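You operate a simulated robot arm through the tools that you are given. There is no shell and no other tool.

Carry out the task below with a simulated robot arm. There is one attempt and no reset: what you move stays moved.

## Task
The sample door pops open. Move its striker to mark 4, latch the door and pull-test it.
Fine: slacken the striker nut and tighten it again; zero the readout, then pull to the red mark; the door must hold 20 N; no slam; the fixture's other controls stay.

It is judged by the outcome, as a careful person would: the job done as asked, and still so three seconds after it is handed in. It fails if anything else is knocked over, pushed out of place, dropped, spilled or broken.

## Robot
A 6-joint arm with a two-finger gripper, fixed in place. Base frame: the origin is at the foot of the arm, x ahead of it, y to its left, z up. Units: m, degrees, N and s.
It reaches about 1.298 m from its shoulder. Its first joint turns from -149.0 to 149.0 degrees. Payload 1.57 kg.
The TCP is the grasp point between the finger pads, 0.021 m short of the fingertips. In the tool frame z runs along the fingers and y along their closing line. Largest opening 0.07 m; the body of the gripper starts 0.05 m behind the TCP.
Orientation is that of the tool frame in the base frame, as a unit quaternion [x, y, z, w]. With the fingers straight down and closing along the base's y, the tool's x points along the base's -x, its y along +y and its z along -z.

## Interface
- The arm moves only by the tool servo_tool. Its argument "deltas" is a list of rows, each an object (a shift or turn left out is 0, a gripper value left out holds the last) with "dp": the shift along the tool's x, y, z in units of 400 mm (1.0 is 400 mm), a list of three; "rot": the turn, a rotation vector about the tool's x, y, z in units of 90 degrees (1.0 is 90 degrees), a list of three. In form: [{"dp": [x, y, z], "rot": [wx, wy, wz]}, ...]. A call has 1 to 20 rows; each row is the pose to reach, as a shift and turn from the pose commanded when the call began, along the tool's axes at that moment. "grip" is the finger opening in m, from 0 to 0.07, set as the call begins (left out, the last holds). A call with a number of a shift or a turn outside -1 to 1 is refused whole. A row lasts 0.2 s, in which the tool goes at most 0.05 m and 8.6 degrees; a call with a longer step from one row to the next is refused whole, and so is a gripper value outside its range. A pose out of reach is approached as far as the arm can. The call stops where the force on the tool passes 90 N (or 10 N more than at its start, if that is more) or the arm is blocked; 0.2 s more then pass. Each finger halts on what it meets, pressing with about 23 N; the grip force reading is that of the motor and also rises with nothing between the fingers. The clock runs only during rows and for 0.2 s after the last one: add rows that repeat a pose to give the fingers time. The reply holds the time, the measured pose of the TCP, the force on the tool along the base axes, the opening and the grip force, in the units named above and with some noise, with the torque about the TCP (base axes, N m) and any sound that the robot's microphone picked up.
- Cameras (640 x 400 px; columns grow to the right, rows downward): "scene" is fixed at [0.3995, 0.5007, 1.4993]; the picture's right is [-0.98, -0.20, 0.00], its down [-0.10, 0.48, -0.87] and it looks along [0.18, -0.85, -0.49] (base axes); focal length 336 px, centre (320, 200). "wrist" rides on the gripper at [0.079, 0.004, -0.081] in the tool frame; the picture's right is [-0.05, 1.00, 0.00], its down [-0.67, -0.04, -0.74] and it looks along [-0.74, -0.04, 0.67] (tool axes); focal length 256 px, centre (320, 200). There is no depth. A picture from a camera that has moved, and an enlarged one, comes with that camera's place and axes in the base frame and with its lens.
- camera(camera): a new picture of that camera. No time passes.
- lift_body(by): slides the trunk up (or, below 0, down) by that many m; the arm rides with it, the base frame stays. It gives what a move gives, with no picture.
- inspect(camera, box): a new picture of the part [left, top, right, bottom] of that camera's present view, enlarged. No time passes.
- close_job(): hands the job in; it is judged then, once.

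Nothing tells you positions but the pictures and the camera data. Unless the task says otherwise, let go and move clear before handing in.

The tools are called after "Call:" by a JSON object that holds its "fn" and its "kwargs". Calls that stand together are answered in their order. servo_tool: Moves the arm, as the interface text tells. Its arguments: {"type":"object","properties":{"deltas":{"type":"array"},"grip":{"type":"number"}},"required":["deltas"]} The other tools are called the same way: lift_body (by) slides the trunk up or down; camera (camera) takes a picture; inspect (camera, box) takes an enlarged picture of a part of a camera's view; close_job () hands the job in.

At the start:

```text
time_s: 0.0
eef_pos: [0.6211, -0.2666, 1.2118]
ee_rot: [0.0, 1.0, 0.0, 0.001]
force: [0.3, 0.4, -0.8]
moment: [0.0, -0.01, 0.01]
gripper_width: 0.0701
grip_force: 0.1
trunk travel left (down, up): [-0.893, 0.077]
```

scene: 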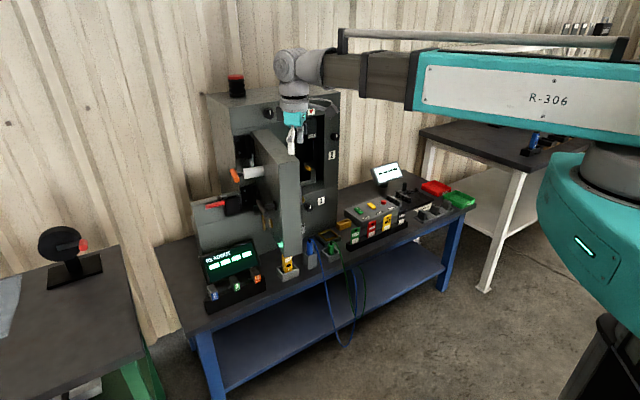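
wrist: 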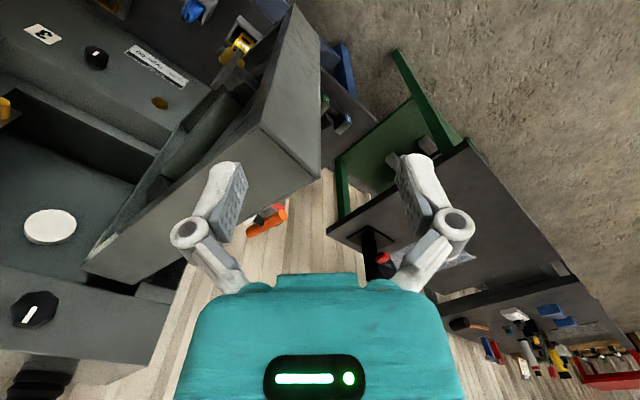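

I see a fixture cabinet with an open door on a bench, a readout, and various controls. I'll look closer at the scene before moving.

Call:
{"fn": "inspect", "kwargs": {"camera": "scene", "box": [190, 60, 350, 160]}}

Call:
{"fn": "inspect", "kwargs": {"camera": "scene", "box": [190, 140, 350, 240]}}

Call:
{"fn": "inspect", "kwargs": {"camera": "scene", "box": [190, 220, 350, 320]}}

Call:
{"fn": "inspect", "kwargs": {"camera": "scene", "box": [320, 150, 480, 250]}}

Call:
{"fn": "inspect", "kwargs": {"camera": "wrist", "box": [0, 0, 320, 200]}}

```text
4.00 times, centred on (270, 110) of scene
camera zoom: at [0.3995, 0.5007, 1.4993], right [-0.98, -0.2, 0.0], down [-0.1, 0.48, -0.87], along [0.18, -0.85, -0.49], focal length 1342 px, centre (520, 560)
```

zoom: 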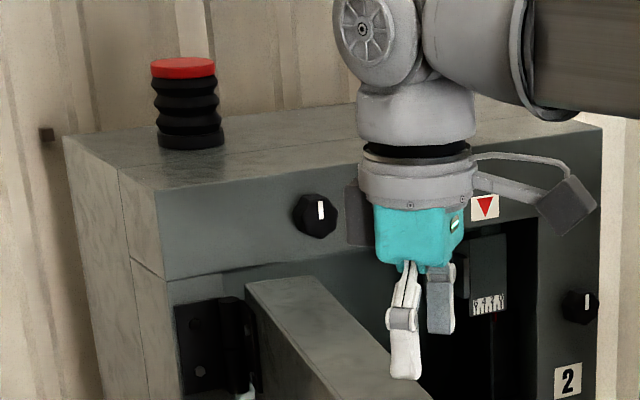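

```text
4.00 times, centred on (270, 190) of scene
camera zoom: at [0.3995, 0.5007, 1.4993], right [-0.98, -0.2, 0.0], down [-0.1, 0.48, -0.87], along [0.18, -0.85, -0.49], focal length 1342 px, centre (520, 240)
```

zoom: 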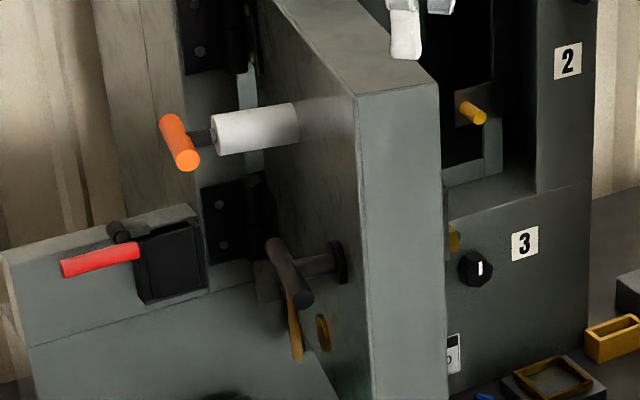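

```text
4.00 times, centred on (270, 270) of scene
camera zoom: at [0.3995, 0.5007, 1.4993], right [-0.98, -0.2, 0.0], down [-0.1, 0.48, -0.87], along [0.18, -0.85, -0.49], focal length 1342 px, centre (520, -80)
```

zoom: 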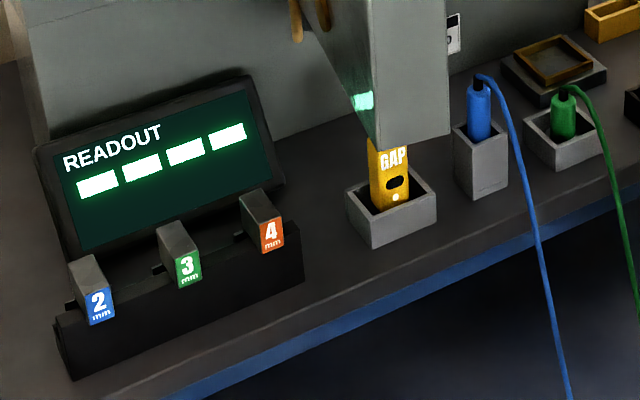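

```text
4.00 times, centred on (400, 200) of scene
camera zoom: at [0.3995, 0.5007, 1.4993], right [-0.98, -0.2, 0.0], down [-0.1, 0.48, -0.87], along [0.18, -0.85, -0.49], focal length 1342 px, centre (0, 200)
```

zoom: 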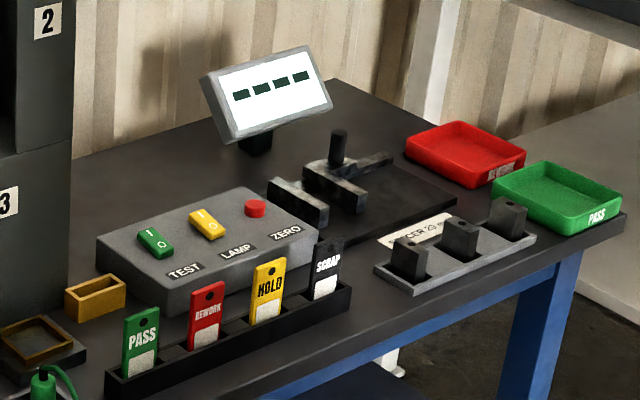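

```text
2.00 times, centred on (160, 100) of wrist
camera zoom: at [0.541, -0.2621, 1.2934], right [0.05, 1.0, 0.0], down [0.67, -0.04, 0.74], along [0.74, -0.04, -0.67], focal length 512 px, centre (640, 400)
```

zoom: 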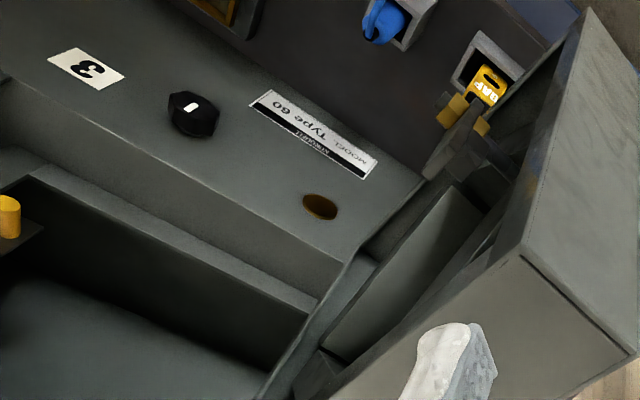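

The door stands open with its free edge just under the gripper; the cabinet front faces +y. I back the arm away first and turn the tool to look at the front of the fixture.

Call:
{"fn": "servo_tool", "kwargs": {"deltas": [{"dp": [0.04, 0.09, -0.02]}, {"dp": [0.09, 0.18, -0.04]}, {"dp": [0.14, 0.28, -0.06]}, {"dp": [0.19, 0.38, -0.08]}, {"dp": [0.24, 0.48, -0.1]}, {"dp": [0.29, 0.58, -0.1]}, {"dp": [0.34, 0.67, -0.1]}, {"dp": [0.34, 0.67, -0.1], "rot": [0.05, 0.05, -0.05]}, {"dp": [0.34, 0.67, -0.1], "rot": [0.1, 0.1, -0.1]}, {"dp": [0.34, 0.67, -0.1], "rot": [0.15, 0.15, -0.15]}, {"dp": [0.34, 0.67, -0.1], "rot": [0.2, 0.2, -0.2]}, {"dp": [0.34, 0.67, -0.1], "rot": [0.25, 0.25, -0.25]}, {"dp": [0.34, 0.67, -0.1], "rot": [0.3, 0.3, -0.3]}, {"dp": [0.34, 0.67, -0.1], "rot": [0.35, 0.35, -0.35]}, {"dp": [0.34, 0.67, -0.1], "rot": [0.4, 0.4, -0.4]}, {"dp": [0.34, 0.67, -0.1], "rot": [0.45, 0.45, -0.45]}, {"dp": [0.34, 0.67, -0.1], "rot": [0.5, 0.5, -0.5]}, {"dp": [0.34, 0.67, -0.1], "rot": [0.55, 0.55, -0.55]}, {"dp": [0.34, 0.67, -0.1], "rot": [0.6, 0.6, -0.6]}, {"dp": [0.34, 0.67, -0.1], "rot": [0.65, 0.65, -0.65]}]}}

```text
time_s: 2.8
eef_pos: [0.4885, 0.003, 1.243]
ee_rot: [-0.206, 0.936, -0.21, -0.195]
force: [5.9, -4.8, 2.9]
moment: [0.6, 0.88, 0.13]
gripper_width: 0.0699
grip_force: 0.0
out of reach, approached as far as the arm can: row 1, 2, 3, 4, 5, 6, 7, 8, 9, 10, 11, 12
trunk travel left (down, up): [-0.893, 0.077]
stopped in row 13: the force on the tool passed its limit at 149 N (the readings are from after the stop); the commanded pose is now the measured one
```

The motion stopped early with a force reading; I look at where the arm is before doing anything else.

Call:
{"fn": "camera", "kwargs": {"camera": "scene"}}

Call:
{"fn": "camera", "kwargs": {"camera": "wrist"}}

```text
taken
```

scene: 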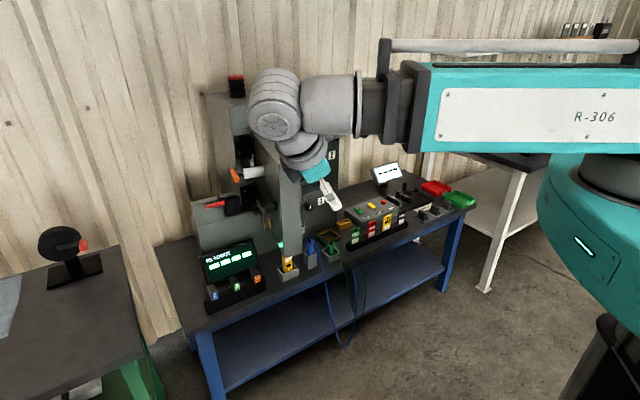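

```text
taken
camera wrist: at [0.4435, 0.0211, 1.3454], right [-0.42, 0.84, -0.34], down [0.78, 0.53, 0.33], along [0.46, -0.12, -0.88], focal length 256 px, centre (320, 200)
```

wrist: 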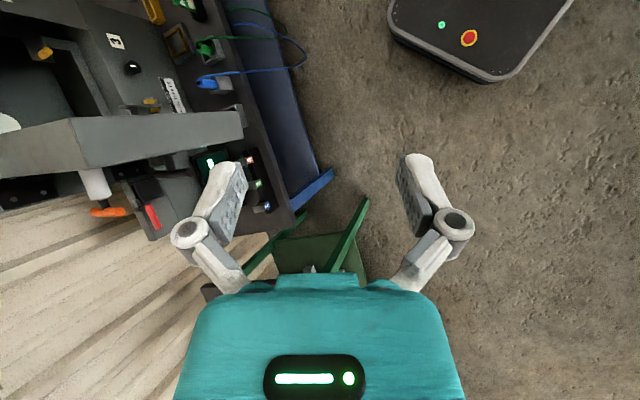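

The stop looks like a joint-limit or wrist-singularity jerk, not contact with the fixture. I turn back to fingers-down and then yaw about the vertical instead.

Call:
{"fn": "servo_tool", "kwargs": {"deltas": [{"rot": [-0.045, -0.045, 0.045]}, {"rot": [-0.09, -0.09, 0.09]}, {"rot": [-0.135, -0.135, 0.135]}, {"rot": [-0.18, -0.18, 0.18]}, {"rot": [-0.225, -0.225, 0.225]}, {"rot": [-0.264, -0.264, 0.264]}]}}

```text
time_s: 4.2
eef_pos: [0.5396, 0.0022, 1.2112]
ee_rot: [-0.006, 1.0, -0.005, 0.006]
force: [0.4, -0.1, -0.3]
moment: [0.01, 0.01, -0.03]
gripper_width: 0.0701
grip_force: 0.1
out of reach, approached as far as the arm can: row 1, 2, 3, 4, 5, 6
trunk travel left (down, up): [-0.893, 0.077]
```

Back to fingers-down. Now I yaw 90° so the wrist camera faces the cabinet.

Call:
{"fn": "servo_tool", "kwargs": {"deltas": [{"dp": [-0.03, 0, 0], "rot": [0, 0, 0.09]}, {"dp": [-0.06, 0, 0], "rot": [0, 0, 0.18]}, {"dp": [-0.09, 0, 0], "rot": [0, 0, 0.27]}, {"dp": [-0.1, 0, 0], "rot": [0, 0, 0.36]}, {"dp": [-0.1, 0, 0], "rot": [0, 0, 0.45]}, {"dp": [-0.1, 0, 0], "rot": [0, 0, 0.54]}, {"dp": [-0.1, 0, 0], "rot": [0, 0, 0.63]}, {"dp": [-0.1, 0, 0], "rot": [0, 0, 0.72]}, {"dp": [-0.1, 0, 0], "rot": [0, 0, 0.81]}, {"dp": [-0.1, 0, 0], "rot": [0, 0, 0.9]}, {"dp": [-0.1, 0, 0], "rot": [0, 0, 0.98]}]}}

Call:
{"fn": "camera", "kwargs": {"camera": "wrist"}}

```text
time_s: 6.5
eef_pos: [0.58, 0.0044, 1.2112]
ee_rot: [0.693, 0.721, 0.001, 0.008]
force: [-0.4, 0.1, 0.6]
moment: [0.0, -0.01, 0.06]
gripper_width: 0.0701
grip_force: 0.1
trunk travel left (down, up): [-0.893, 0.077]
```

```text
taken
camera wrist: at [0.5809, 0.0847, 1.2927], right [1.0, -0.01, 0.02], down [-0.02, -0.66, 0.75], along [0.0, -0.75, -0.66], focal length 256 px, centre (320, 200)
```

wrist: 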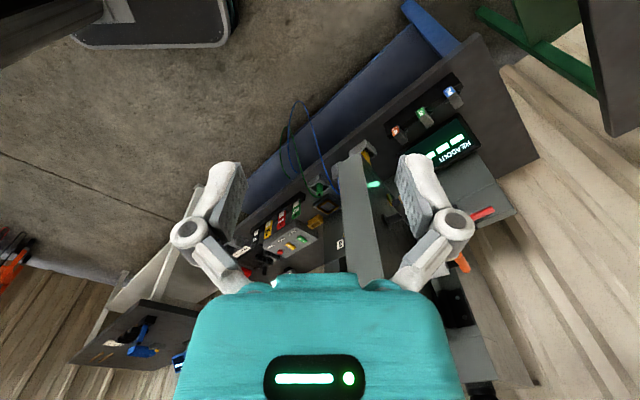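

The gripper hides the cabinet from here; I tilt the tool so the camera looks level at the opening and move slightly nearer.

Call:
{"fn": "servo_tool", "kwargs": {"deltas": [{"dp": [-0.06, 0, 0], "rot": [0, -0.09, 0]}, {"dp": [-0.12, 0, 0], "rot": [0, -0.18, 0]}, {"dp": [-0.18, 0.0, 0], "rot": [0, -0.27, 0]}, {"dp": [-0.24, 0, 0], "rot": [0, -0.36, 0]}, {"dp": [-0.3, 0, 0], "rot": [0, -0.44, 0]}]}}

Call:
{"fn": "camera", "kwargs": {"camera": "wrist"}}

```text
time_s: 7.8
eef_pos: [0.5856, -0.116, 1.2563]
ee_rot: [0.652, 0.676, -0.233, 0.254]
force: [0.3, -0.1, 0.3]
moment: [0.01, -0.03, -0.01]
gripper_width: 0.0702
grip_force: 0.1
out of reach, approached as far as the arm can: row 2, 3, 4, 5
trunk travel left (down, up): [-0.893, 0.077]
```

```text
taken
camera wrist: at [0.5849, -0.0026, 1.2671], right [1.0, 0.0, 0.05], down [-0.05, -0.03, 1.0], along [0.0, -1.0, -0.03], focal length 256 px, centre (320, 200)
```

wrist: 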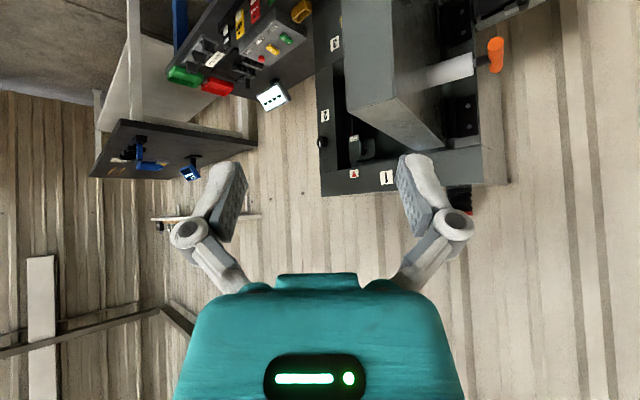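

Call:
{"fn": "inspect", "kwargs": {"camera": "wrist", "box": [300, 0, 520, 200]}}

Call:
{"fn": "inspect", "kwargs": {"camera": "wrist", "box": [310, 80, 410, 200]}}

```text
2.00 times, centred on (410, 100) of wrist
camera zoom: at [0.5849, -0.0026, 1.2671], right [1.0, 0.0, 0.05], down [-0.05, -0.03, 1.0], along [0.0, -1.0, -0.03], focal length 512 px, centre (140, 400)
```

zoom: 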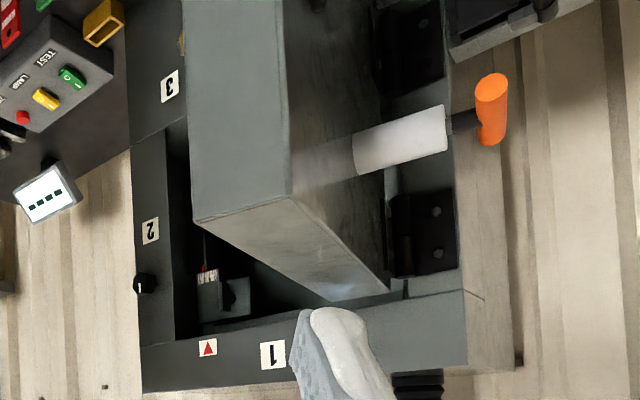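

```text
3.33 times, centred on (360, 140) of wrist
camera zoom: at [0.5849, -0.0026, 1.2671], right [1.0, 0.0, 0.05], down [-0.05, -0.03, 1.0], along [0.0, -1.0, -0.03], focal length 853 px, centre (187, 400)
```

zoom: 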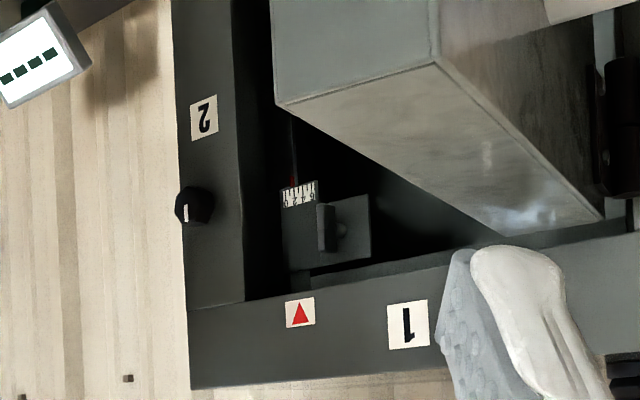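

Call:
{"fn": "camera", "kwargs": {"camera": "scene"}}

Call:
{"fn": "inspect", "kwargs": {"camera": "scene", "box": [270, 80, 350, 130]}}

Call:
{"fn": "inspect", "kwargs": {"camera": "scene", "box": [200, 60, 360, 160]}}

```text
taken
```

scene: 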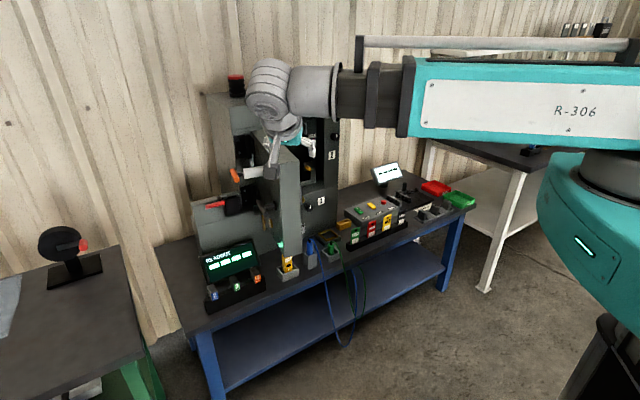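

```text
8.00 times, centred on (310, 105) of scene
camera zoom: at [0.3995, 0.5007, 1.4993], right [-0.98, -0.2, 0.0], down [-0.1, 0.48, -0.87], along [0.18, -0.85, -0.49], focal length 2685 px, centre (400, 960)
```

zoom: 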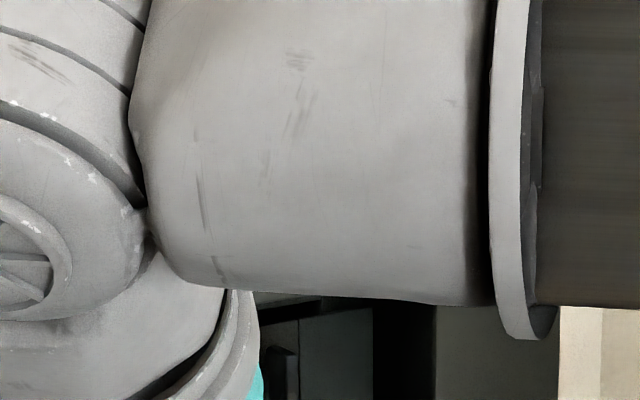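

```text
4.00 times, centred on (280, 110) of scene
camera zoom: at [0.3995, 0.5007, 1.4993], right [-0.98, -0.2, 0.0], down [-0.1, 0.48, -0.87], along [0.18, -0.85, -0.49], focal length 1342 px, centre (480, 560)
```

zoom: 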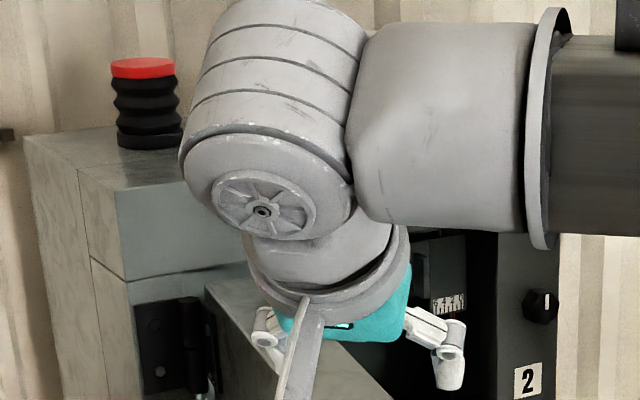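

From triangulation the cabinet front is rotated about 34° (outward normal about (-0.56, 0.83)), opening between x≈0.63 and 0.9, with a striker plate and scale at about (0.69, -0.72, 1.08). I move the camera nearer to that plate along the clear side of the door.

Call:
{"fn": "servo_tool", "kwargs": {"deltas": [{"dp": [-0.0525, -0.0737, 0.043], "rot": [-0.041, 0.001, -0.048]}, {"dp": [-0.105, -0.147, 0.086], "rot": [-0.0815, 0.002, -0.096]}, {"dp": [-0.1575, -0.221, 0.129], "rot": [-0.122, 0.003, -0.144]}, {"dp": [-0.2219, -0.2256, 0.2108], "rot": [-0.163, 0.004, -0.192]}, {"dp": [-0.2863, -0.2302, 0.2927], "rot": [-0.204, 0.005, -0.24]}, {"dp": [-0.3508, -0.2348, 0.3745], "rot": [-0.2444, 0.006, -0.2886]}, {"dp": [-0.4152, -0.2393, 0.4563], "rot": [-0.2444, 0.006, -0.2886]}, {"dp": [-0.4796, -0.2439, 0.5382], "rot": [-0.2444, 0.006, -0.2886]}, {"dp": [-0.544, -0.2485, 0.62], "rot": [-0.2444, 0.006, -0.2886]}, {"dp": [-0.5818, -0.1943, 0.708], "rot": [-0.2444, 0.006, -0.2886]}]}}

Call:
{"fn": "camera", "kwargs": {"camera": "wrist"}}

Call:
{"fn": "camera", "kwargs": {"camera": "scene"}}

```text
time_s: 9.9
eef_pos: [0.5219, -0.4755, 1.2555]
ee_rot: [0.426, 0.838, -0.148, 0.309]
force: [-0.2, 0.5, 0.4]
moment: [-0.03, 0.04, 0.03]
gripper_width: 0.0699
grip_force: 0.1
out of reach, approached as far as the arm can: row 2, 3, 4, 5, 6, 7, 8, 9, 10
trunk travel left (down, up): [-0.893, 0.077]
```

```text
taken
camera wrist: at [0.4581, -0.3823, 1.267], right [0.83, 0.56, 0.05], down [-0.02, -0.05, 1.0], along [0.56, -0.83, -0.03], focal length 256 px, centre (320, 200)
```

wrist: 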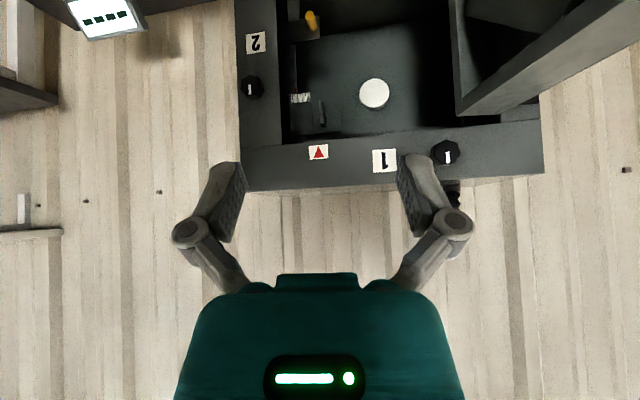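

```text
taken
```

scene: 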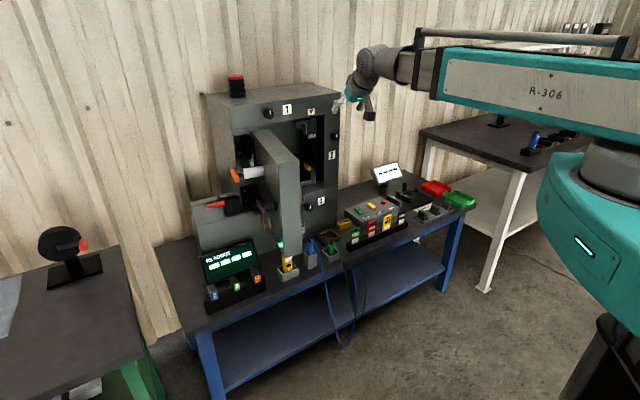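

Call:
{"fn": "lift_body", "kwargs": {"by": -0.12}}

Call:
{"fn": "camera", "kwargs": {"camera": "wrist"}}

Call:
{"fn": "inspect", "kwargs": {"camera": "scene", "box": [260, 80, 360, 140]}}

Call:
{"fn": "inspect", "kwargs": {"camera": "scene", "box": [190, 140, 310, 215]}}

```text
time_s: 11.4
eef_pos: [0.5213, -0.4745, 1.1354]
ee_rot: [0.426, 0.837, -0.149, 0.309]
force: [1.4, 0.9, -0.7]
moment: [0.01, 0.01, 0.03]
gripper_width: 0.0701
grip_force: 0.0
trunk travel left (down, up): [-0.773, 0.197]
```

```text
taken
camera wrist: at [0.4578, -0.3815, 1.1472], right [0.83, 0.56, 0.05], down [-0.02, -0.05, 1.0], along [0.56, -0.83, -0.03], focal length 256 px, centre (320, 200)
```

wrist: 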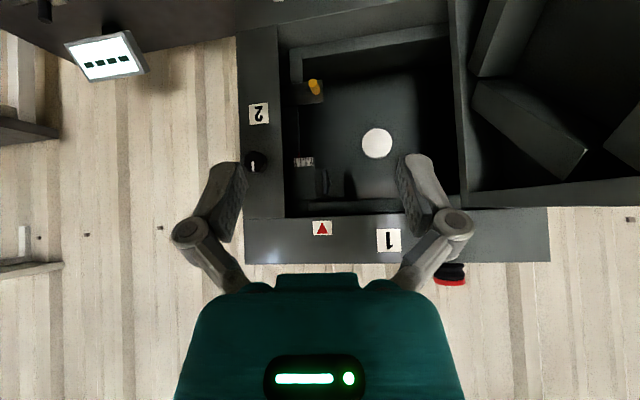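

```text
6.40 times, centred on (310, 110) of scene
camera zoom: at [0.3995, 0.5007, 1.4993], right [-0.98, -0.2, 0.0], down [-0.1, 0.48, -0.87], along [0.18, -0.85, -0.49], focal length 2148 px, centre (384, 776)
```

zoom: 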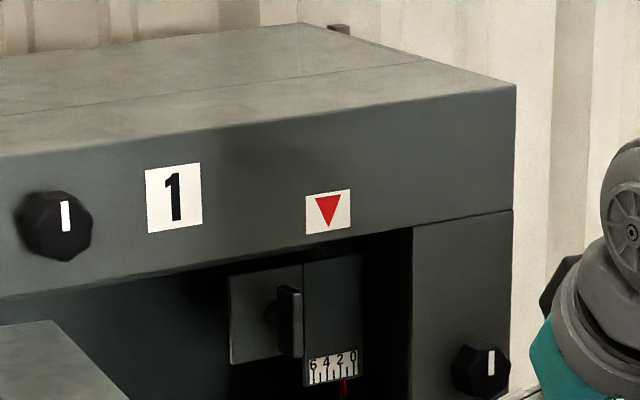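

```text
5.33 times, centred on (250, 178) of scene
camera zoom: at [0.3995, 0.5007, 1.4993], right [-0.98, -0.2, 0.0], down [-0.1, 0.48, -0.87], along [0.18, -0.85, -0.49], focal length 1790 px, centre (693, 320)
```

zoom: 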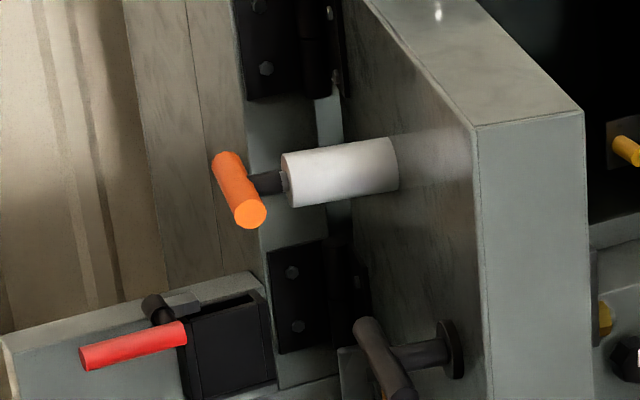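

Call:
{"fn": "inspect", "kwargs": {"camera": "wrist", "box": [230, 100, 350, 175]}}

Call:
{"fn": "inspect", "kwargs": {"camera": "wrist", "box": [230, 0, 640, 256]}}

Call:
{"fn": "inspect", "kwargs": {"camera": "scene", "box": [240, 180, 340, 242]}}

Call:
{"fn": "inspect", "kwargs": {"camera": "scene", "box": [300, 110, 330, 129]}}

```text
5.33 times, centred on (290, 138) of wrist
camera zoom: at [0.4578, -0.3815, 1.1472], right [0.83, 0.56, 0.05], down [-0.02, -0.05, 1.0], along [0.56, -0.83, -0.03], focal length 1365 px, centre (480, 533)
```

zoom: 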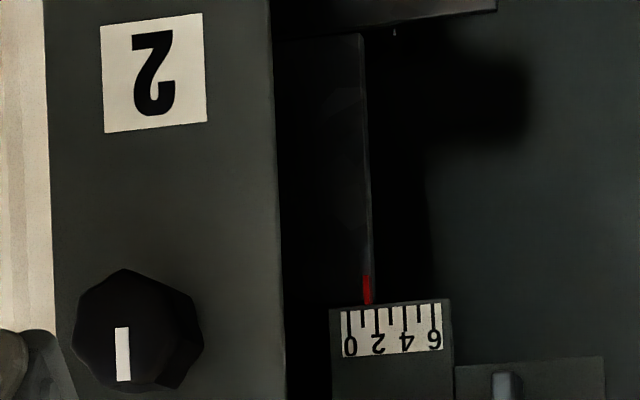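

```text
1.56 times, centred on (435, 128) of wrist
camera zoom: at [0.4578, -0.3815, 1.1472], right [0.83, 0.56, 0.05], down [-0.02, -0.05, 1.0], along [0.56, -0.83, -0.03], focal length 400 px, centre (140, 312)
```

zoom: 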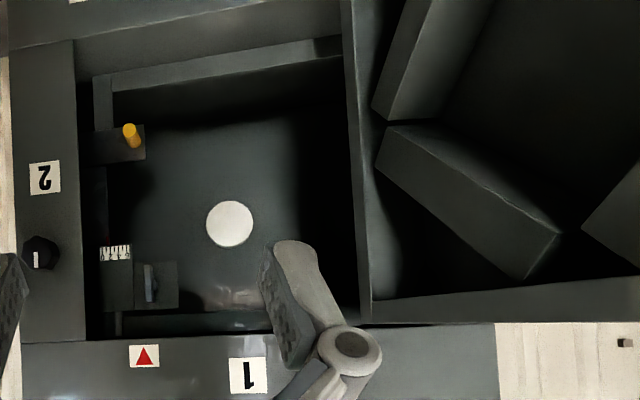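

```text
6.40 times, centred on (290, 211) of scene
camera zoom: at [0.3995, 0.5007, 1.4993], right [-0.98, -0.2, 0.0], down [-0.1, 0.48, -0.87], along [0.18, -0.85, -0.49], focal length 2148 px, centre (512, 130)
```

zoom: 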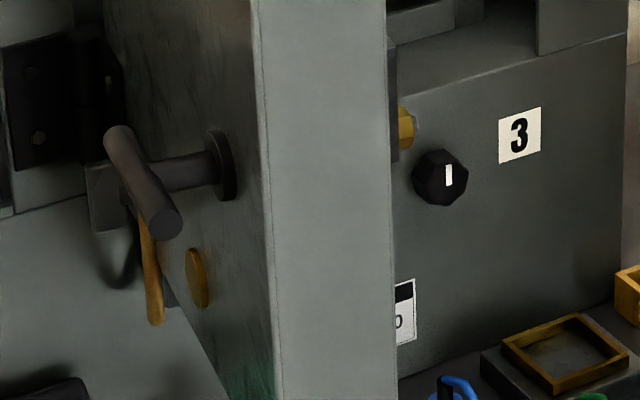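

```text
16.00 times, centred on (315, 120) of scene
camera zoom: at [0.3995, 0.5007, 1.4993], right [-0.98, -0.2, 0.0], down [-0.1, 0.48, -0.87], along [0.18, -0.85, -0.49], focal length 5370 px, centre (400, 1488)
```

zoom: 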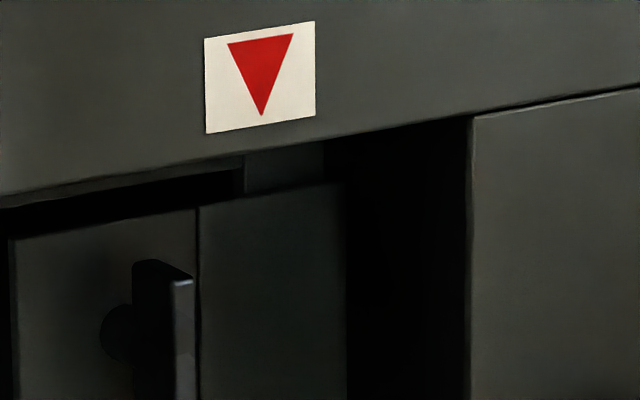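

Call:
{"fn": "inspect", "kwargs": {"camera": "scene", "box": [290, 115, 330, 140]}}

Call:
{"fn": "inspect", "kwargs": {"camera": "wrist", "box": [280, 140, 360, 220]}}

Call:
{"fn": "inspect", "kwargs": {"camera": "scene", "box": [190, 230, 310, 305]}}

Call:
{"fn": "inspect", "kwargs": {"camera": "scene", "box": [335, 155, 435, 245]}}

```text
16.00 times, centred on (310, 128) of scene
camera zoom: at [0.3995, 0.5007, 1.4993], right [-0.98, -0.2, 0.0], down [-0.1, 0.48, -0.87], along [0.18, -0.85, -0.49], focal length 5370 px, centre (480, 1360)
```

zoom: 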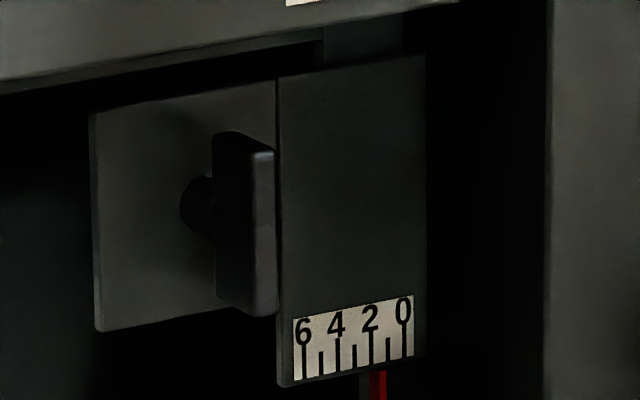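

```text
5.00 times, centred on (320, 180) of wrist
camera zoom: at [0.4578, -0.3815, 1.1472], right [0.83, 0.56, 0.05], down [-0.02, -0.05, 1.0], along [0.56, -0.83, -0.03], focal length 1280 px, centre (320, 300)
```

zoom: 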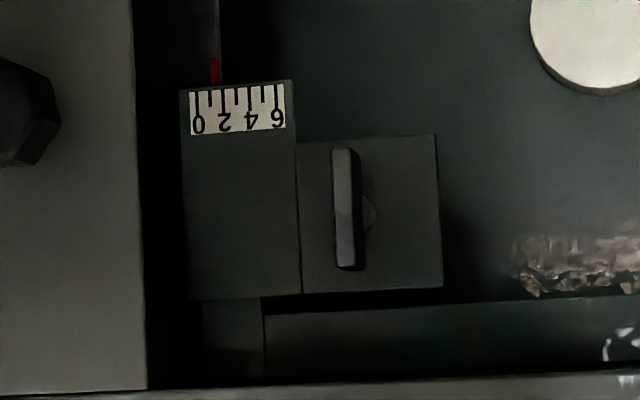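

```text
5.33 times, centred on (250, 268) of scene
camera zoom: at [0.3995, 0.5007, 1.4993], right [-0.98, -0.2, 0.0], down [-0.1, 0.48, -0.87], along [0.18, -0.85, -0.49], focal length 1790 px, centre (693, -160)
```

zoom: 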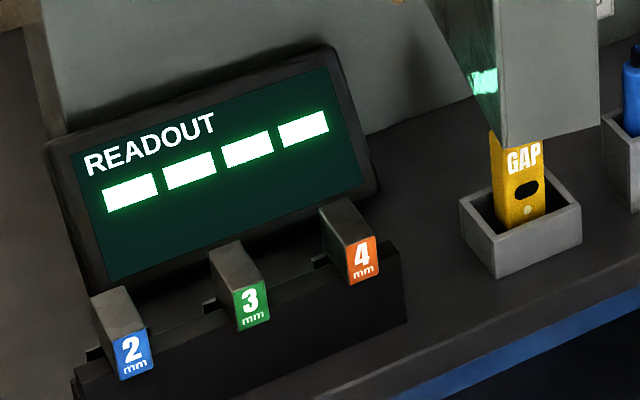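

```text
4.44 times, centred on (385, 200) of scene
camera zoom: at [0.3995, 0.5007, 1.4993], right [-0.98, -0.2, 0.0], down [-0.1, 0.48, -0.87], along [0.18, -0.85, -0.49], focal length 1492 px, centre (31, 200)
```

zoom: 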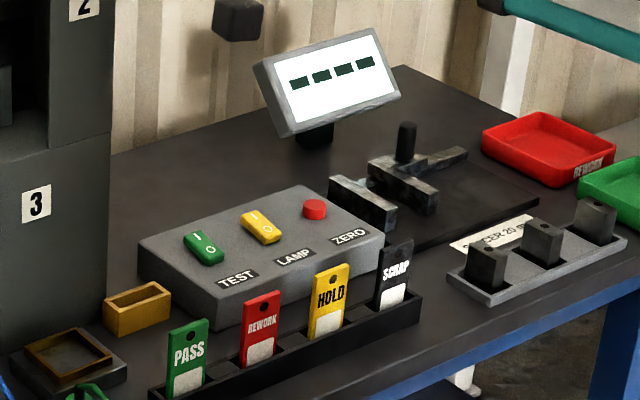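

The striker plate reads about 1.4 now; its nut is a vertical bar about 3 cm inside the opening near (0.71, -0.74, 1.10), and the cabinet face heading works out to about 44°. I level the tool so the fingers point straight at the cabinet, camera below, at a safe standoff.

Call:
{"fn": "servo_tool", "kwargs": {"deltas": [{"dp": [-0.0237, -0.0041, 0.0362], "rot": [-0.0109, -0.0789, -0.0065]}, {"dp": [-0.0474, -0.0082, 0.0724], "rot": [-0.0217, -0.1578, -0.013]}, {"dp": [-0.0711, -0.0123, 0.1086], "rot": [-0.0326, -0.2367, -0.0195]}, {"dp": [-0.0947, -0.0165, 0.1449], "rot": [-0.0434, -0.3157, -0.026]}, {"dp": [-0.1184, -0.0206, 0.1811], "rot": [-0.0543, -0.3946, -0.0325]}, {"dp": [-0.1421, -0.0247, 0.2173], "rot": [-0.0651, -0.4735, -0.039]}, {"dp": [-0.1658, -0.0288, 0.2535], "rot": [-0.076, -0.5524, -0.0455]}]}}

Call:
{"fn": "camera", "kwargs": {"camera": "wrist"}}

Call:
{"fn": "camera", "kwargs": {"camera": "scene"}}

```text
time_s: 13.1
eef_pos: [0.5802, -0.5777, 1.2742]
ee_rot: [0.257, 0.668, -0.301, 0.63]
force: [0.5, 0.9, -0.1]
moment: [0.0, 0.02, -0.04]
gripper_width: 0.07
grip_force: 0.1
out of reach, approached as far as the arm can: row 1, 2, 3, 4, 5, 6, 7
trunk travel left (down, up): [-0.773, 0.197]
```

```text
taken
camera wrist: at [0.522, -0.5187, 1.1964], right [0.73, 0.69, -0.02], down [-0.49, 0.54, 0.68], along [0.48, -0.48, 0.73], focal length 256 px, centre (320, 200)
```

wrist: 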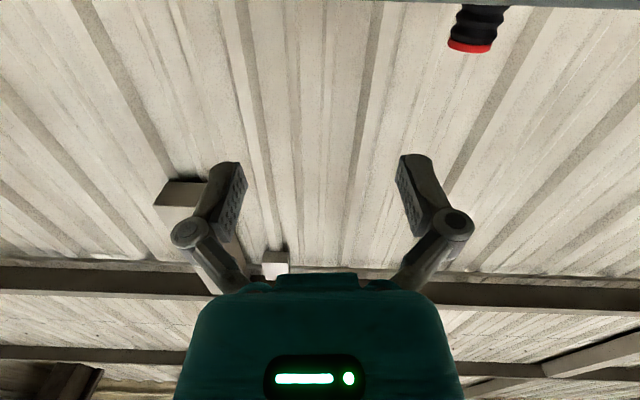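

```text
taken
```

scene: 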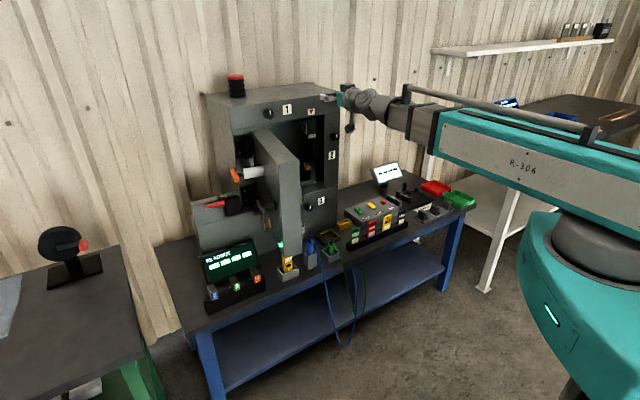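

The tool is level but too high because the arm can't reach lower relative to the trunk; I lower the trunk.

Call:
{"fn": "lift_body", "kwargs": {"by": -0.17}}

Call:
{"fn": "camera", "kwargs": {"camera": "wrist"}}

```text
time_s: 15.0
eef_pos: [0.5826, -0.5749, 1.1078]
ee_rot: [0.276, 0.653, -0.274, 0.65]
force: [0.1, 0.6, 0.3]
moment: [-0.03, -0.03, -0.03]
gripper_width: 0.0702
grip_force: 0.0
trunk travel left (down, up): [-0.603, 0.367]
```

```text
taken
camera wrist: at [0.5282, -0.5141, 1.0287], right [0.72, 0.7, 0.05], down [-0.54, 0.51, 0.67], along [0.44, -0.51, 0.74], focal length 256 px, centre (320, 200)
```

wrist: 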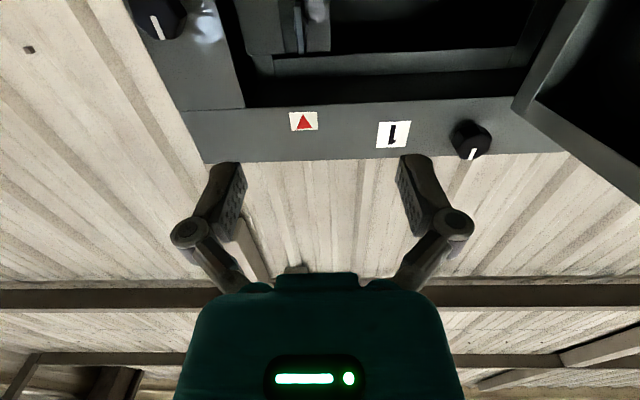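

Call:
{"fn": "servo_tool", "kwargs": {"deltas": [{"dp": [0, -0.0175, 0.08]}, {"dp": [0, -0.035, 0.165]}, {"dp": [0.0, -0.0525, 0.25]}]}}

Call:
{"fn": "camera", "kwargs": {"camera": "wrist"}}

Call:
{"fn": "inspect", "kwargs": {"camera": "wrist", "box": [220, 0, 400, 112]}}

```text
time_s: 15.8
eef_pos: [0.6364, -0.6622, 1.107]
ee_rot: [0.275, 0.653, -0.273, 0.65]
force: [0.0, -0.6, -0.1]
moment: [-0.04, 0.04, -0.01]
gripper_width: 0.07
grip_force: 0.2
trunk travel left (down, up): [-0.603, 0.367]
```

```text
taken
camera wrist: at [0.5834, -0.6009, 1.0285], right [0.72, 0.7, 0.05], down [-0.54, 0.51, 0.67], along [0.44, -0.51, 0.74], focal length 256 px, centre (320, 200)
```

wrist: 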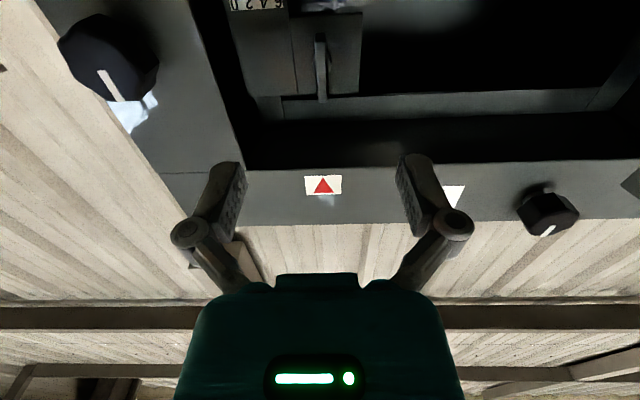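

```text
3.56 times, centred on (310, 56) of wrist
camera zoom: at [0.5834, -0.6009, 1.0285], right [0.72, 0.7, 0.05], down [-0.54, 0.51, 0.67], along [0.44, -0.51, 0.74], focal length 910 px, centre (356, 712)
```

zoom: 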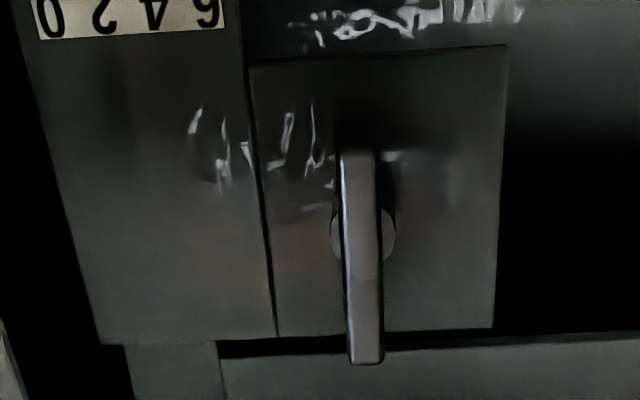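

The nut bar is centered about 11 cm ahead of the grasp point. I narrow the fingers to 30 mm, correct height and move in part-way.

Call:
{"fn": "servo_tool", "kwargs": {"deltas": [{"dp": [0.008, 0.002, 0.05]}, {"dp": [0.016, 0.003, 0.1]}, {"dp": [0.016, 0.003, 0.15]}, {"dp": [0.016, 0.003, 0.15]}], "grip": 0.03}}

Call:
{"fn": "camera", "kwargs": {"camera": "wrist"}}

Call:
{"fn": "inspect", "kwargs": {"camera": "wrist", "box": [220, 0, 420, 200]}}

```text
time_s: 16.8
eef_pos: [0.6786, -0.7033, 1.1061]
ee_rot: [0.277, 0.654, -0.274, 0.649]
force: [0.6, -0.7, 0.0]
moment: [-0.03, 0.0, -0.01]
gripper_width: 0.0303
grip_force: 0.0
out of reach, approached as far as the arm can: row 1, 2, 3, 4
trunk travel left (down, up): [-0.603, 0.367]
```

```text
taken
camera wrist: at [0.6253, -0.6422, 1.0282], right [0.72, 0.7, 0.05], down [-0.54, 0.51, 0.67], along [0.44, -0.51, 0.74], focal length 256 px, centre (320, 200)
```

wrist: 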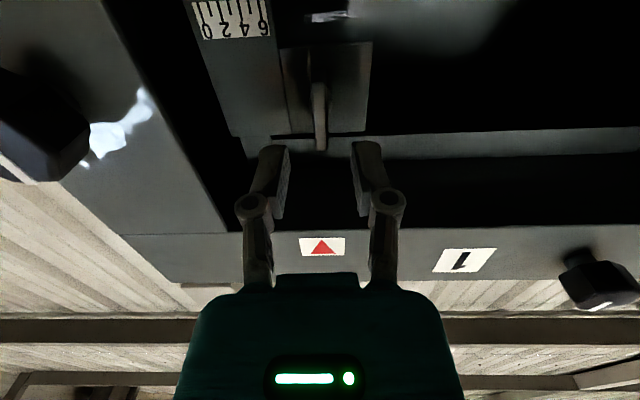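

```text
2.00 times, centred on (320, 100) of wrist
camera zoom: at [0.6253, -0.6422, 1.0282], right [0.72, 0.7, 0.05], down [-0.54, 0.51, 0.67], along [0.44, -0.51, 0.74], focal length 512 px, centre (320, 400)
```

zoom: 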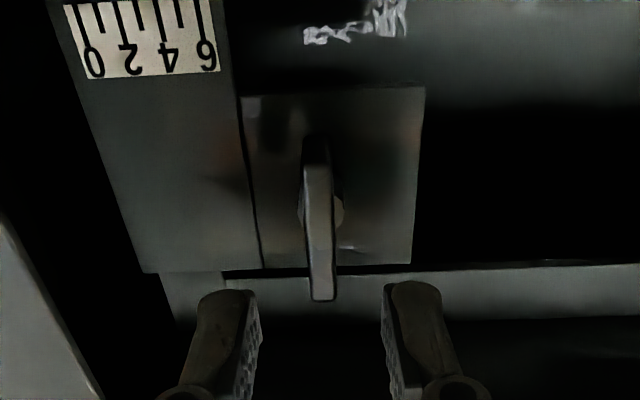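

Call:
{"fn": "lift_body", "kwargs": {"by": -0.03}}

```text
time_s: 17.5
eef_pos: [0.6795, -0.7034, 1.0771]
ee_rot: [0.276, 0.654, -0.273, 0.649]
force: [0.7, -1.2, 0.2]
moment: [0.02, 0.0, 0.0]
gripper_width: 0.0297
grip_force: 0.0
trunk travel left (down, up): [-0.573, 0.397]
```

Call:
{"fn": "servo_tool", "kwargs": {"deltas": [{"dp": [-0.03, 0, 0]}, {"dp": [-0.059, 0, 0]}, {"dp": [-0.059, 0, 0]}]}}

Call:
{"fn": "inspect", "kwargs": {"camera": "wrist", "box": [220, 0, 420, 200]}}

```text
time_s: 18.3
eef_pos: [0.6787, -0.7032, 1.076]
ee_rot: [0.277, 0.653, -0.274, 0.649]
force: [-0.4, 0.4, -0.8]
moment: [-0.02, 0.03, 0.01]
gripper_width: 0.03
grip_force: 0.0
out of reach, approached as far as the arm can: row 1, 2, 3
trunk travel left (down, up): [-0.573, 0.397]
```

```text
2.00 times, centred on (320, 100) of wrist
camera zoom: at [0.6252, -0.6421, 0.9983], right [0.72, 0.7, 0.05], down [-0.54, 0.51, 0.67], along [0.44, -0.51, 0.74], focal length 512 px, centre (320, 400)
```

zoom: 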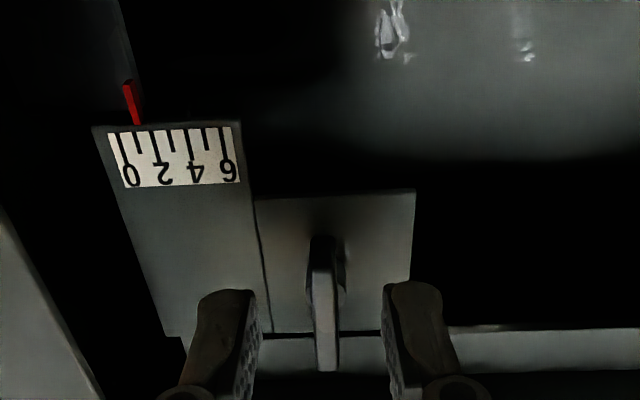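

The arm keeps a fixed height relative to the trunk, so vertical motion must come from lift_body. I raise it to nut height.

Call:
{"fn": "lift_body", "kwargs": {"by": 0.0245}}

Call:
{"fn": "servo_tool", "kwargs": {"deltas": [{"dp": [0, 0, 0]}]}}

Call:
{"fn": "inspect", "kwargs": {"camera": "wrist", "box": [220, 0, 420, 200]}}

Call:
{"fn": "camera", "kwargs": {"camera": "scene"}}

```text
time_s: 19.0
eef_pos: [0.6788, -0.7034, 1.1004]
ee_rot: [0.277, 0.654, -0.273, 0.649]
force: [-0.9, -0.7, 0.9]
moment: [0.0, 0.0, 0.01]
gripper_width: 0.0303
grip_force: 0.1
trunk travel left (down, up): [-0.598, 0.372]
```

```text
time_s: 19.4
eef_pos: [0.679, -0.7032, 1.101]
ee_rot: [0.277, 0.653, -0.275, 0.649]
force: [0.8, 0.0, -0.9]
moment: [-0.01, -0.01, 0.01]
gripper_width: 0.03
grip_force: 0.1
trunk travel left (down, up): [-0.598, 0.372]
```

```text
2.00 times, centred on (320, 100) of wrist
camera zoom: at [0.6252, -0.6421, 1.0228], right [0.72, 0.7, 0.05], down [-0.54, 0.51, 0.67], along [0.44, -0.51, 0.74], focal length 512 px, centre (320, 400)
```

zoom: 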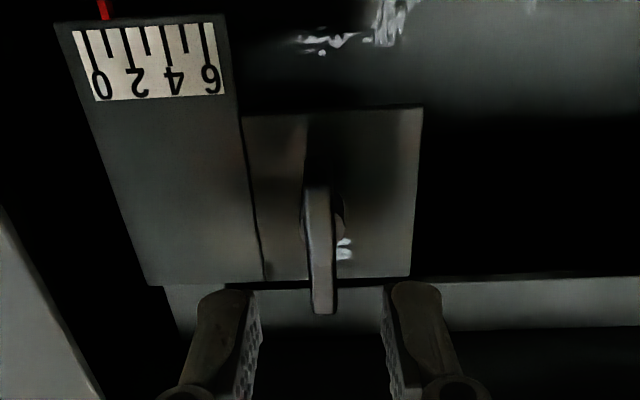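

```text
taken
```

scene: 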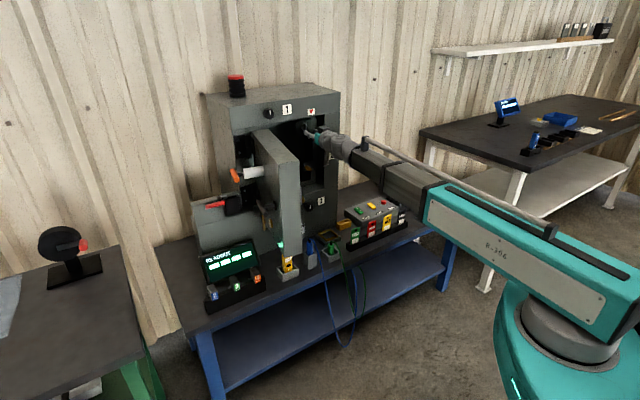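

Height is right. Now I move in so the fingertips straddle the nut bar.

Call:
{"fn": "servo_tool", "kwargs": {"deltas": [{"dp": [0, 0, 0.04]}, {"dp": [0, 0, 0.075]}, {"dp": [0, 0, 0.105]}, {"dp": [0, 0, 0.105]}]}}

Call:
{"fn": "inspect", "kwargs": {"camera": "wrist", "box": [180, 0, 460, 230]}}

Call:
{"fn": "inspect", "kwargs": {"camera": "scene", "box": [270, 105, 360, 161]}}

```text
time_s: 20.4
eef_pos: [0.707, -0.7353, 1.1]
ee_rot: [0.278, 0.654, -0.274, 0.648]
force: [-0.4, -0.4, 0.2]
moment: [0.01, -0.02, -0.02]
gripper_width: 0.0299
grip_force: 0.1
trunk travel left (down, up): [-0.598, 0.372]
```

```text
1.74 times, centred on (320, 115) of wrist
camera zoom: at [0.6544, -0.6725, 1.0227], right [0.72, 0.7, 0.05], down [-0.54, 0.51, 0.67], along [0.44, -0.51, 0.74], focal length 445 px, centre (320, 348)
```

zoom: 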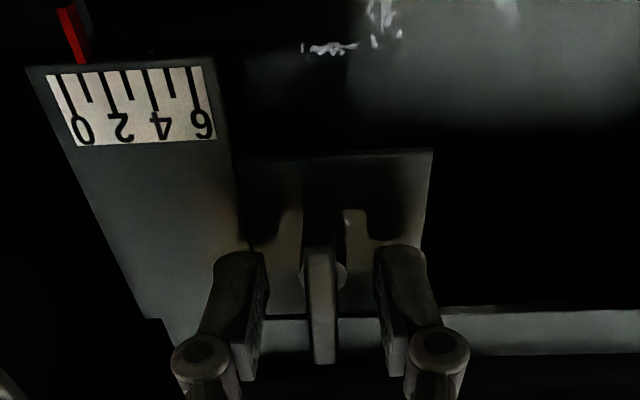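

```text
7.11 times, centred on (315, 133) of scene
camera zoom: at [0.3995, 0.5007, 1.4993], right [-0.98, -0.2, 0.0], down [-0.1, 0.48, -0.87], along [0.18, -0.85, -0.49], focal length 2386 px, centre (356, 676)
```

zoom: 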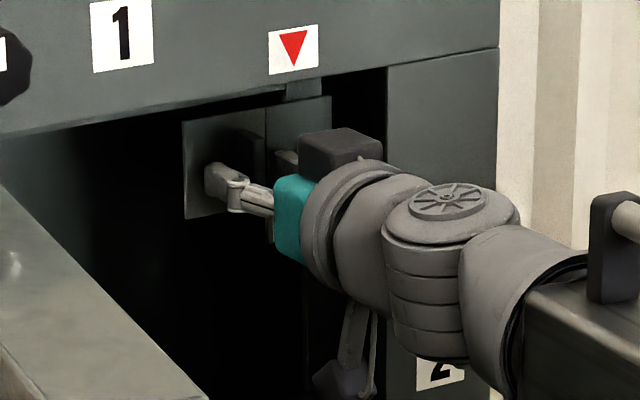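

The fingers straddle the bar with no contact force. I close on it.

Call:
{"fn": "servo_tool", "kwargs": {"deltas": [{"dp": [0, 0, 0]}, {"dp": [0, 0, 0]}, {"dp": [0, 0, 0]}, {"dp": [0, 0, 0]}], "grip": 0.0}}

Call:
{"fn": "inspect", "kwargs": {"camera": "wrist", "box": [180, 0, 460, 230]}}

```text
time_s: 21.4
eef_pos: [0.7086, -0.732, 1.102]
ee_rot: [0.277, 0.654, -0.274, 0.649]
force: [1.8, 4.6, -2.0]
moment: [0.13, 0.13, 0.12]
gripper_width: 0.014
grip_force: 32.0
trunk travel left (down, up): [-0.598, 0.372]
```

```text
1.74 times, centred on (320, 115) of wrist
camera zoom: at [0.6546, -0.6719, 1.0228], right [0.72, 0.7, 0.05], down [-0.54, 0.51, 0.67], along [0.44, -0.51, 0.74], focal length 445 px, centre (320, 348)
```

zoom: 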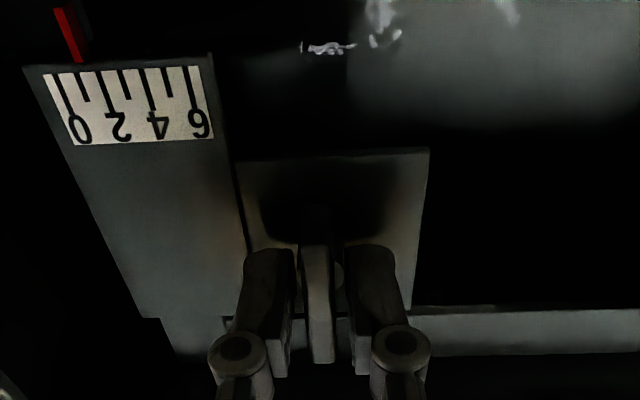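

The width of 14 mm suggests I'm on the round hub behind the bar. I open a little, back off 7 mm and regrip on the bar itself.

Call:
{"fn": "servo_tool", "kwargs": {"deltas": [{"dp": [0, 0, 0]}, {"dp": [0, 0, 0]}, {"dp": [0, 0, -0.0175]}, {"dp": [0, 0, -0.0175]}], "grip": 0.026}}

Call:
{"fn": "servo_tool", "kwargs": {"deltas": [{"dp": [0, 0, 0]}, {"dp": [0, 0, 0]}, {"dp": [0, 0, 0]}, {"dp": [0, 0, 0]}], "grip": 0.0}}

Call:
{"fn": "inspect", "kwargs": {"camera": "wrist", "box": [180, 0, 460, 230]}}

```text
time_s: 22.4
eef_pos: [0.7036, -0.7289, 1.1011]
ee_rot: [0.277, 0.654, -0.273, 0.648]
force: [0.1, -0.2, -0.7]
moment: [-0.01, -0.05, 0.01]
gripper_width: 0.0258
grip_force: 0.0
trunk travel left (down, up): [-0.598, 0.372]
```

```text
time_s: 23.4
eef_pos: [0.7038, -0.7294, 1.1009]
ee_rot: [0.277, 0.654, -0.274, 0.649]
force: [0.3, 4.1, -2.5]
moment: [0.03, 0.06, 0.08]
gripper_width: 0.0081
grip_force: 32.2
trunk travel left (down, up): [-0.598, 0.372]
```

```text
1.74 times, centred on (320, 115) of wrist
camera zoom: at [0.6498, -0.667, 1.0227], right [0.72, 0.7, 0.05], down [-0.54, 0.51, 0.67], along [0.44, -0.51, 0.74], focal length 445 px, centre (320, 348)
```

zoom: 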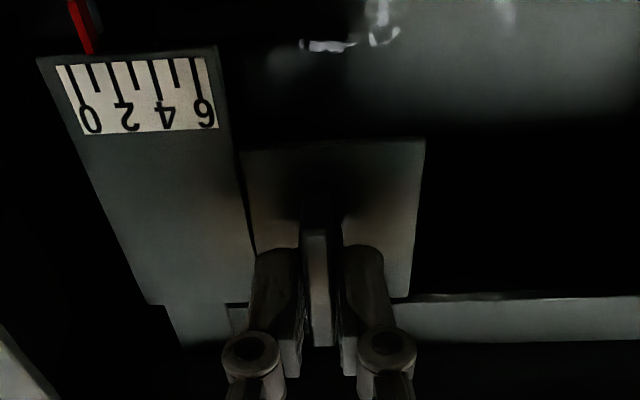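

The bar is gripped (8 mm). I now turn it counter-clockwise (as seen from the front) gently to slacken, watching torque.

Call:
{"fn": "servo_tool", "kwargs": {"deltas": [{"rot": [0, 0, -0.06]}, {"rot": [0, 0, -0.12]}, {"rot": [0, 0, -0.18]}, {"rot": [0, 0, -0.24]}, {"rot": [0, 0, -0.3]}]}}

Call:
{"fn": "inspect", "kwargs": {"camera": "wrist", "box": [180, 0, 460, 230]}}

Call:
{"fn": "inspect", "kwargs": {"camera": "scene", "box": [270, 105, 360, 161]}}

```text
time_s: 24.6
eef_pos: [0.7038, -0.7287, 1.1011]
ee_rot: [0.117, 0.7, -0.419, 0.566]
force: [-1.0, -0.4, -0.1]
moment: [-0.39, -0.45, 0.33]
gripper_width: 0.0084
grip_force: 32.1
trunk travel left (down, up): [-0.598, 0.372]
```

```text
1.74 times, centred on (320, 115) of wrist
camera zoom: at [0.6232, -0.6929, 1.0295], right [0.65, 0.64, -0.41], down [-0.32, 0.72, 0.62], along [0.69, -0.27, 0.68], focal length 445 px, centre (320, 348)
```

zoom: 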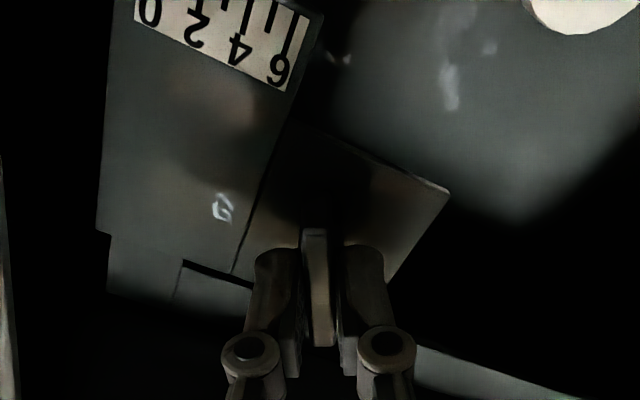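

```text
7.11 times, centred on (315, 133) of scene
camera zoom: at [0.3995, 0.5007, 1.4993], right [-0.98, -0.2, 0.0], down [-0.1, 0.48, -0.87], along [0.18, -0.85, -0.49], focal length 2386 px, centre (356, 676)
```

zoom: 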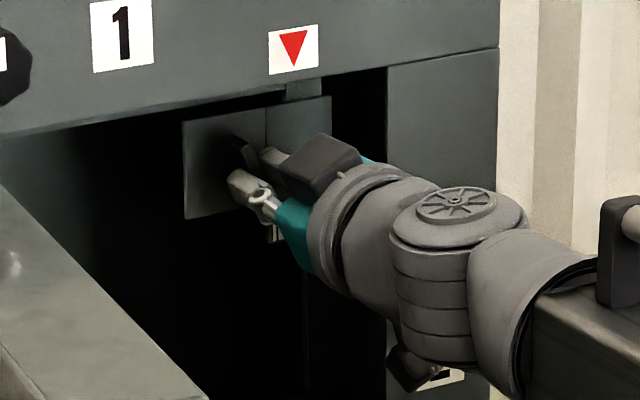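

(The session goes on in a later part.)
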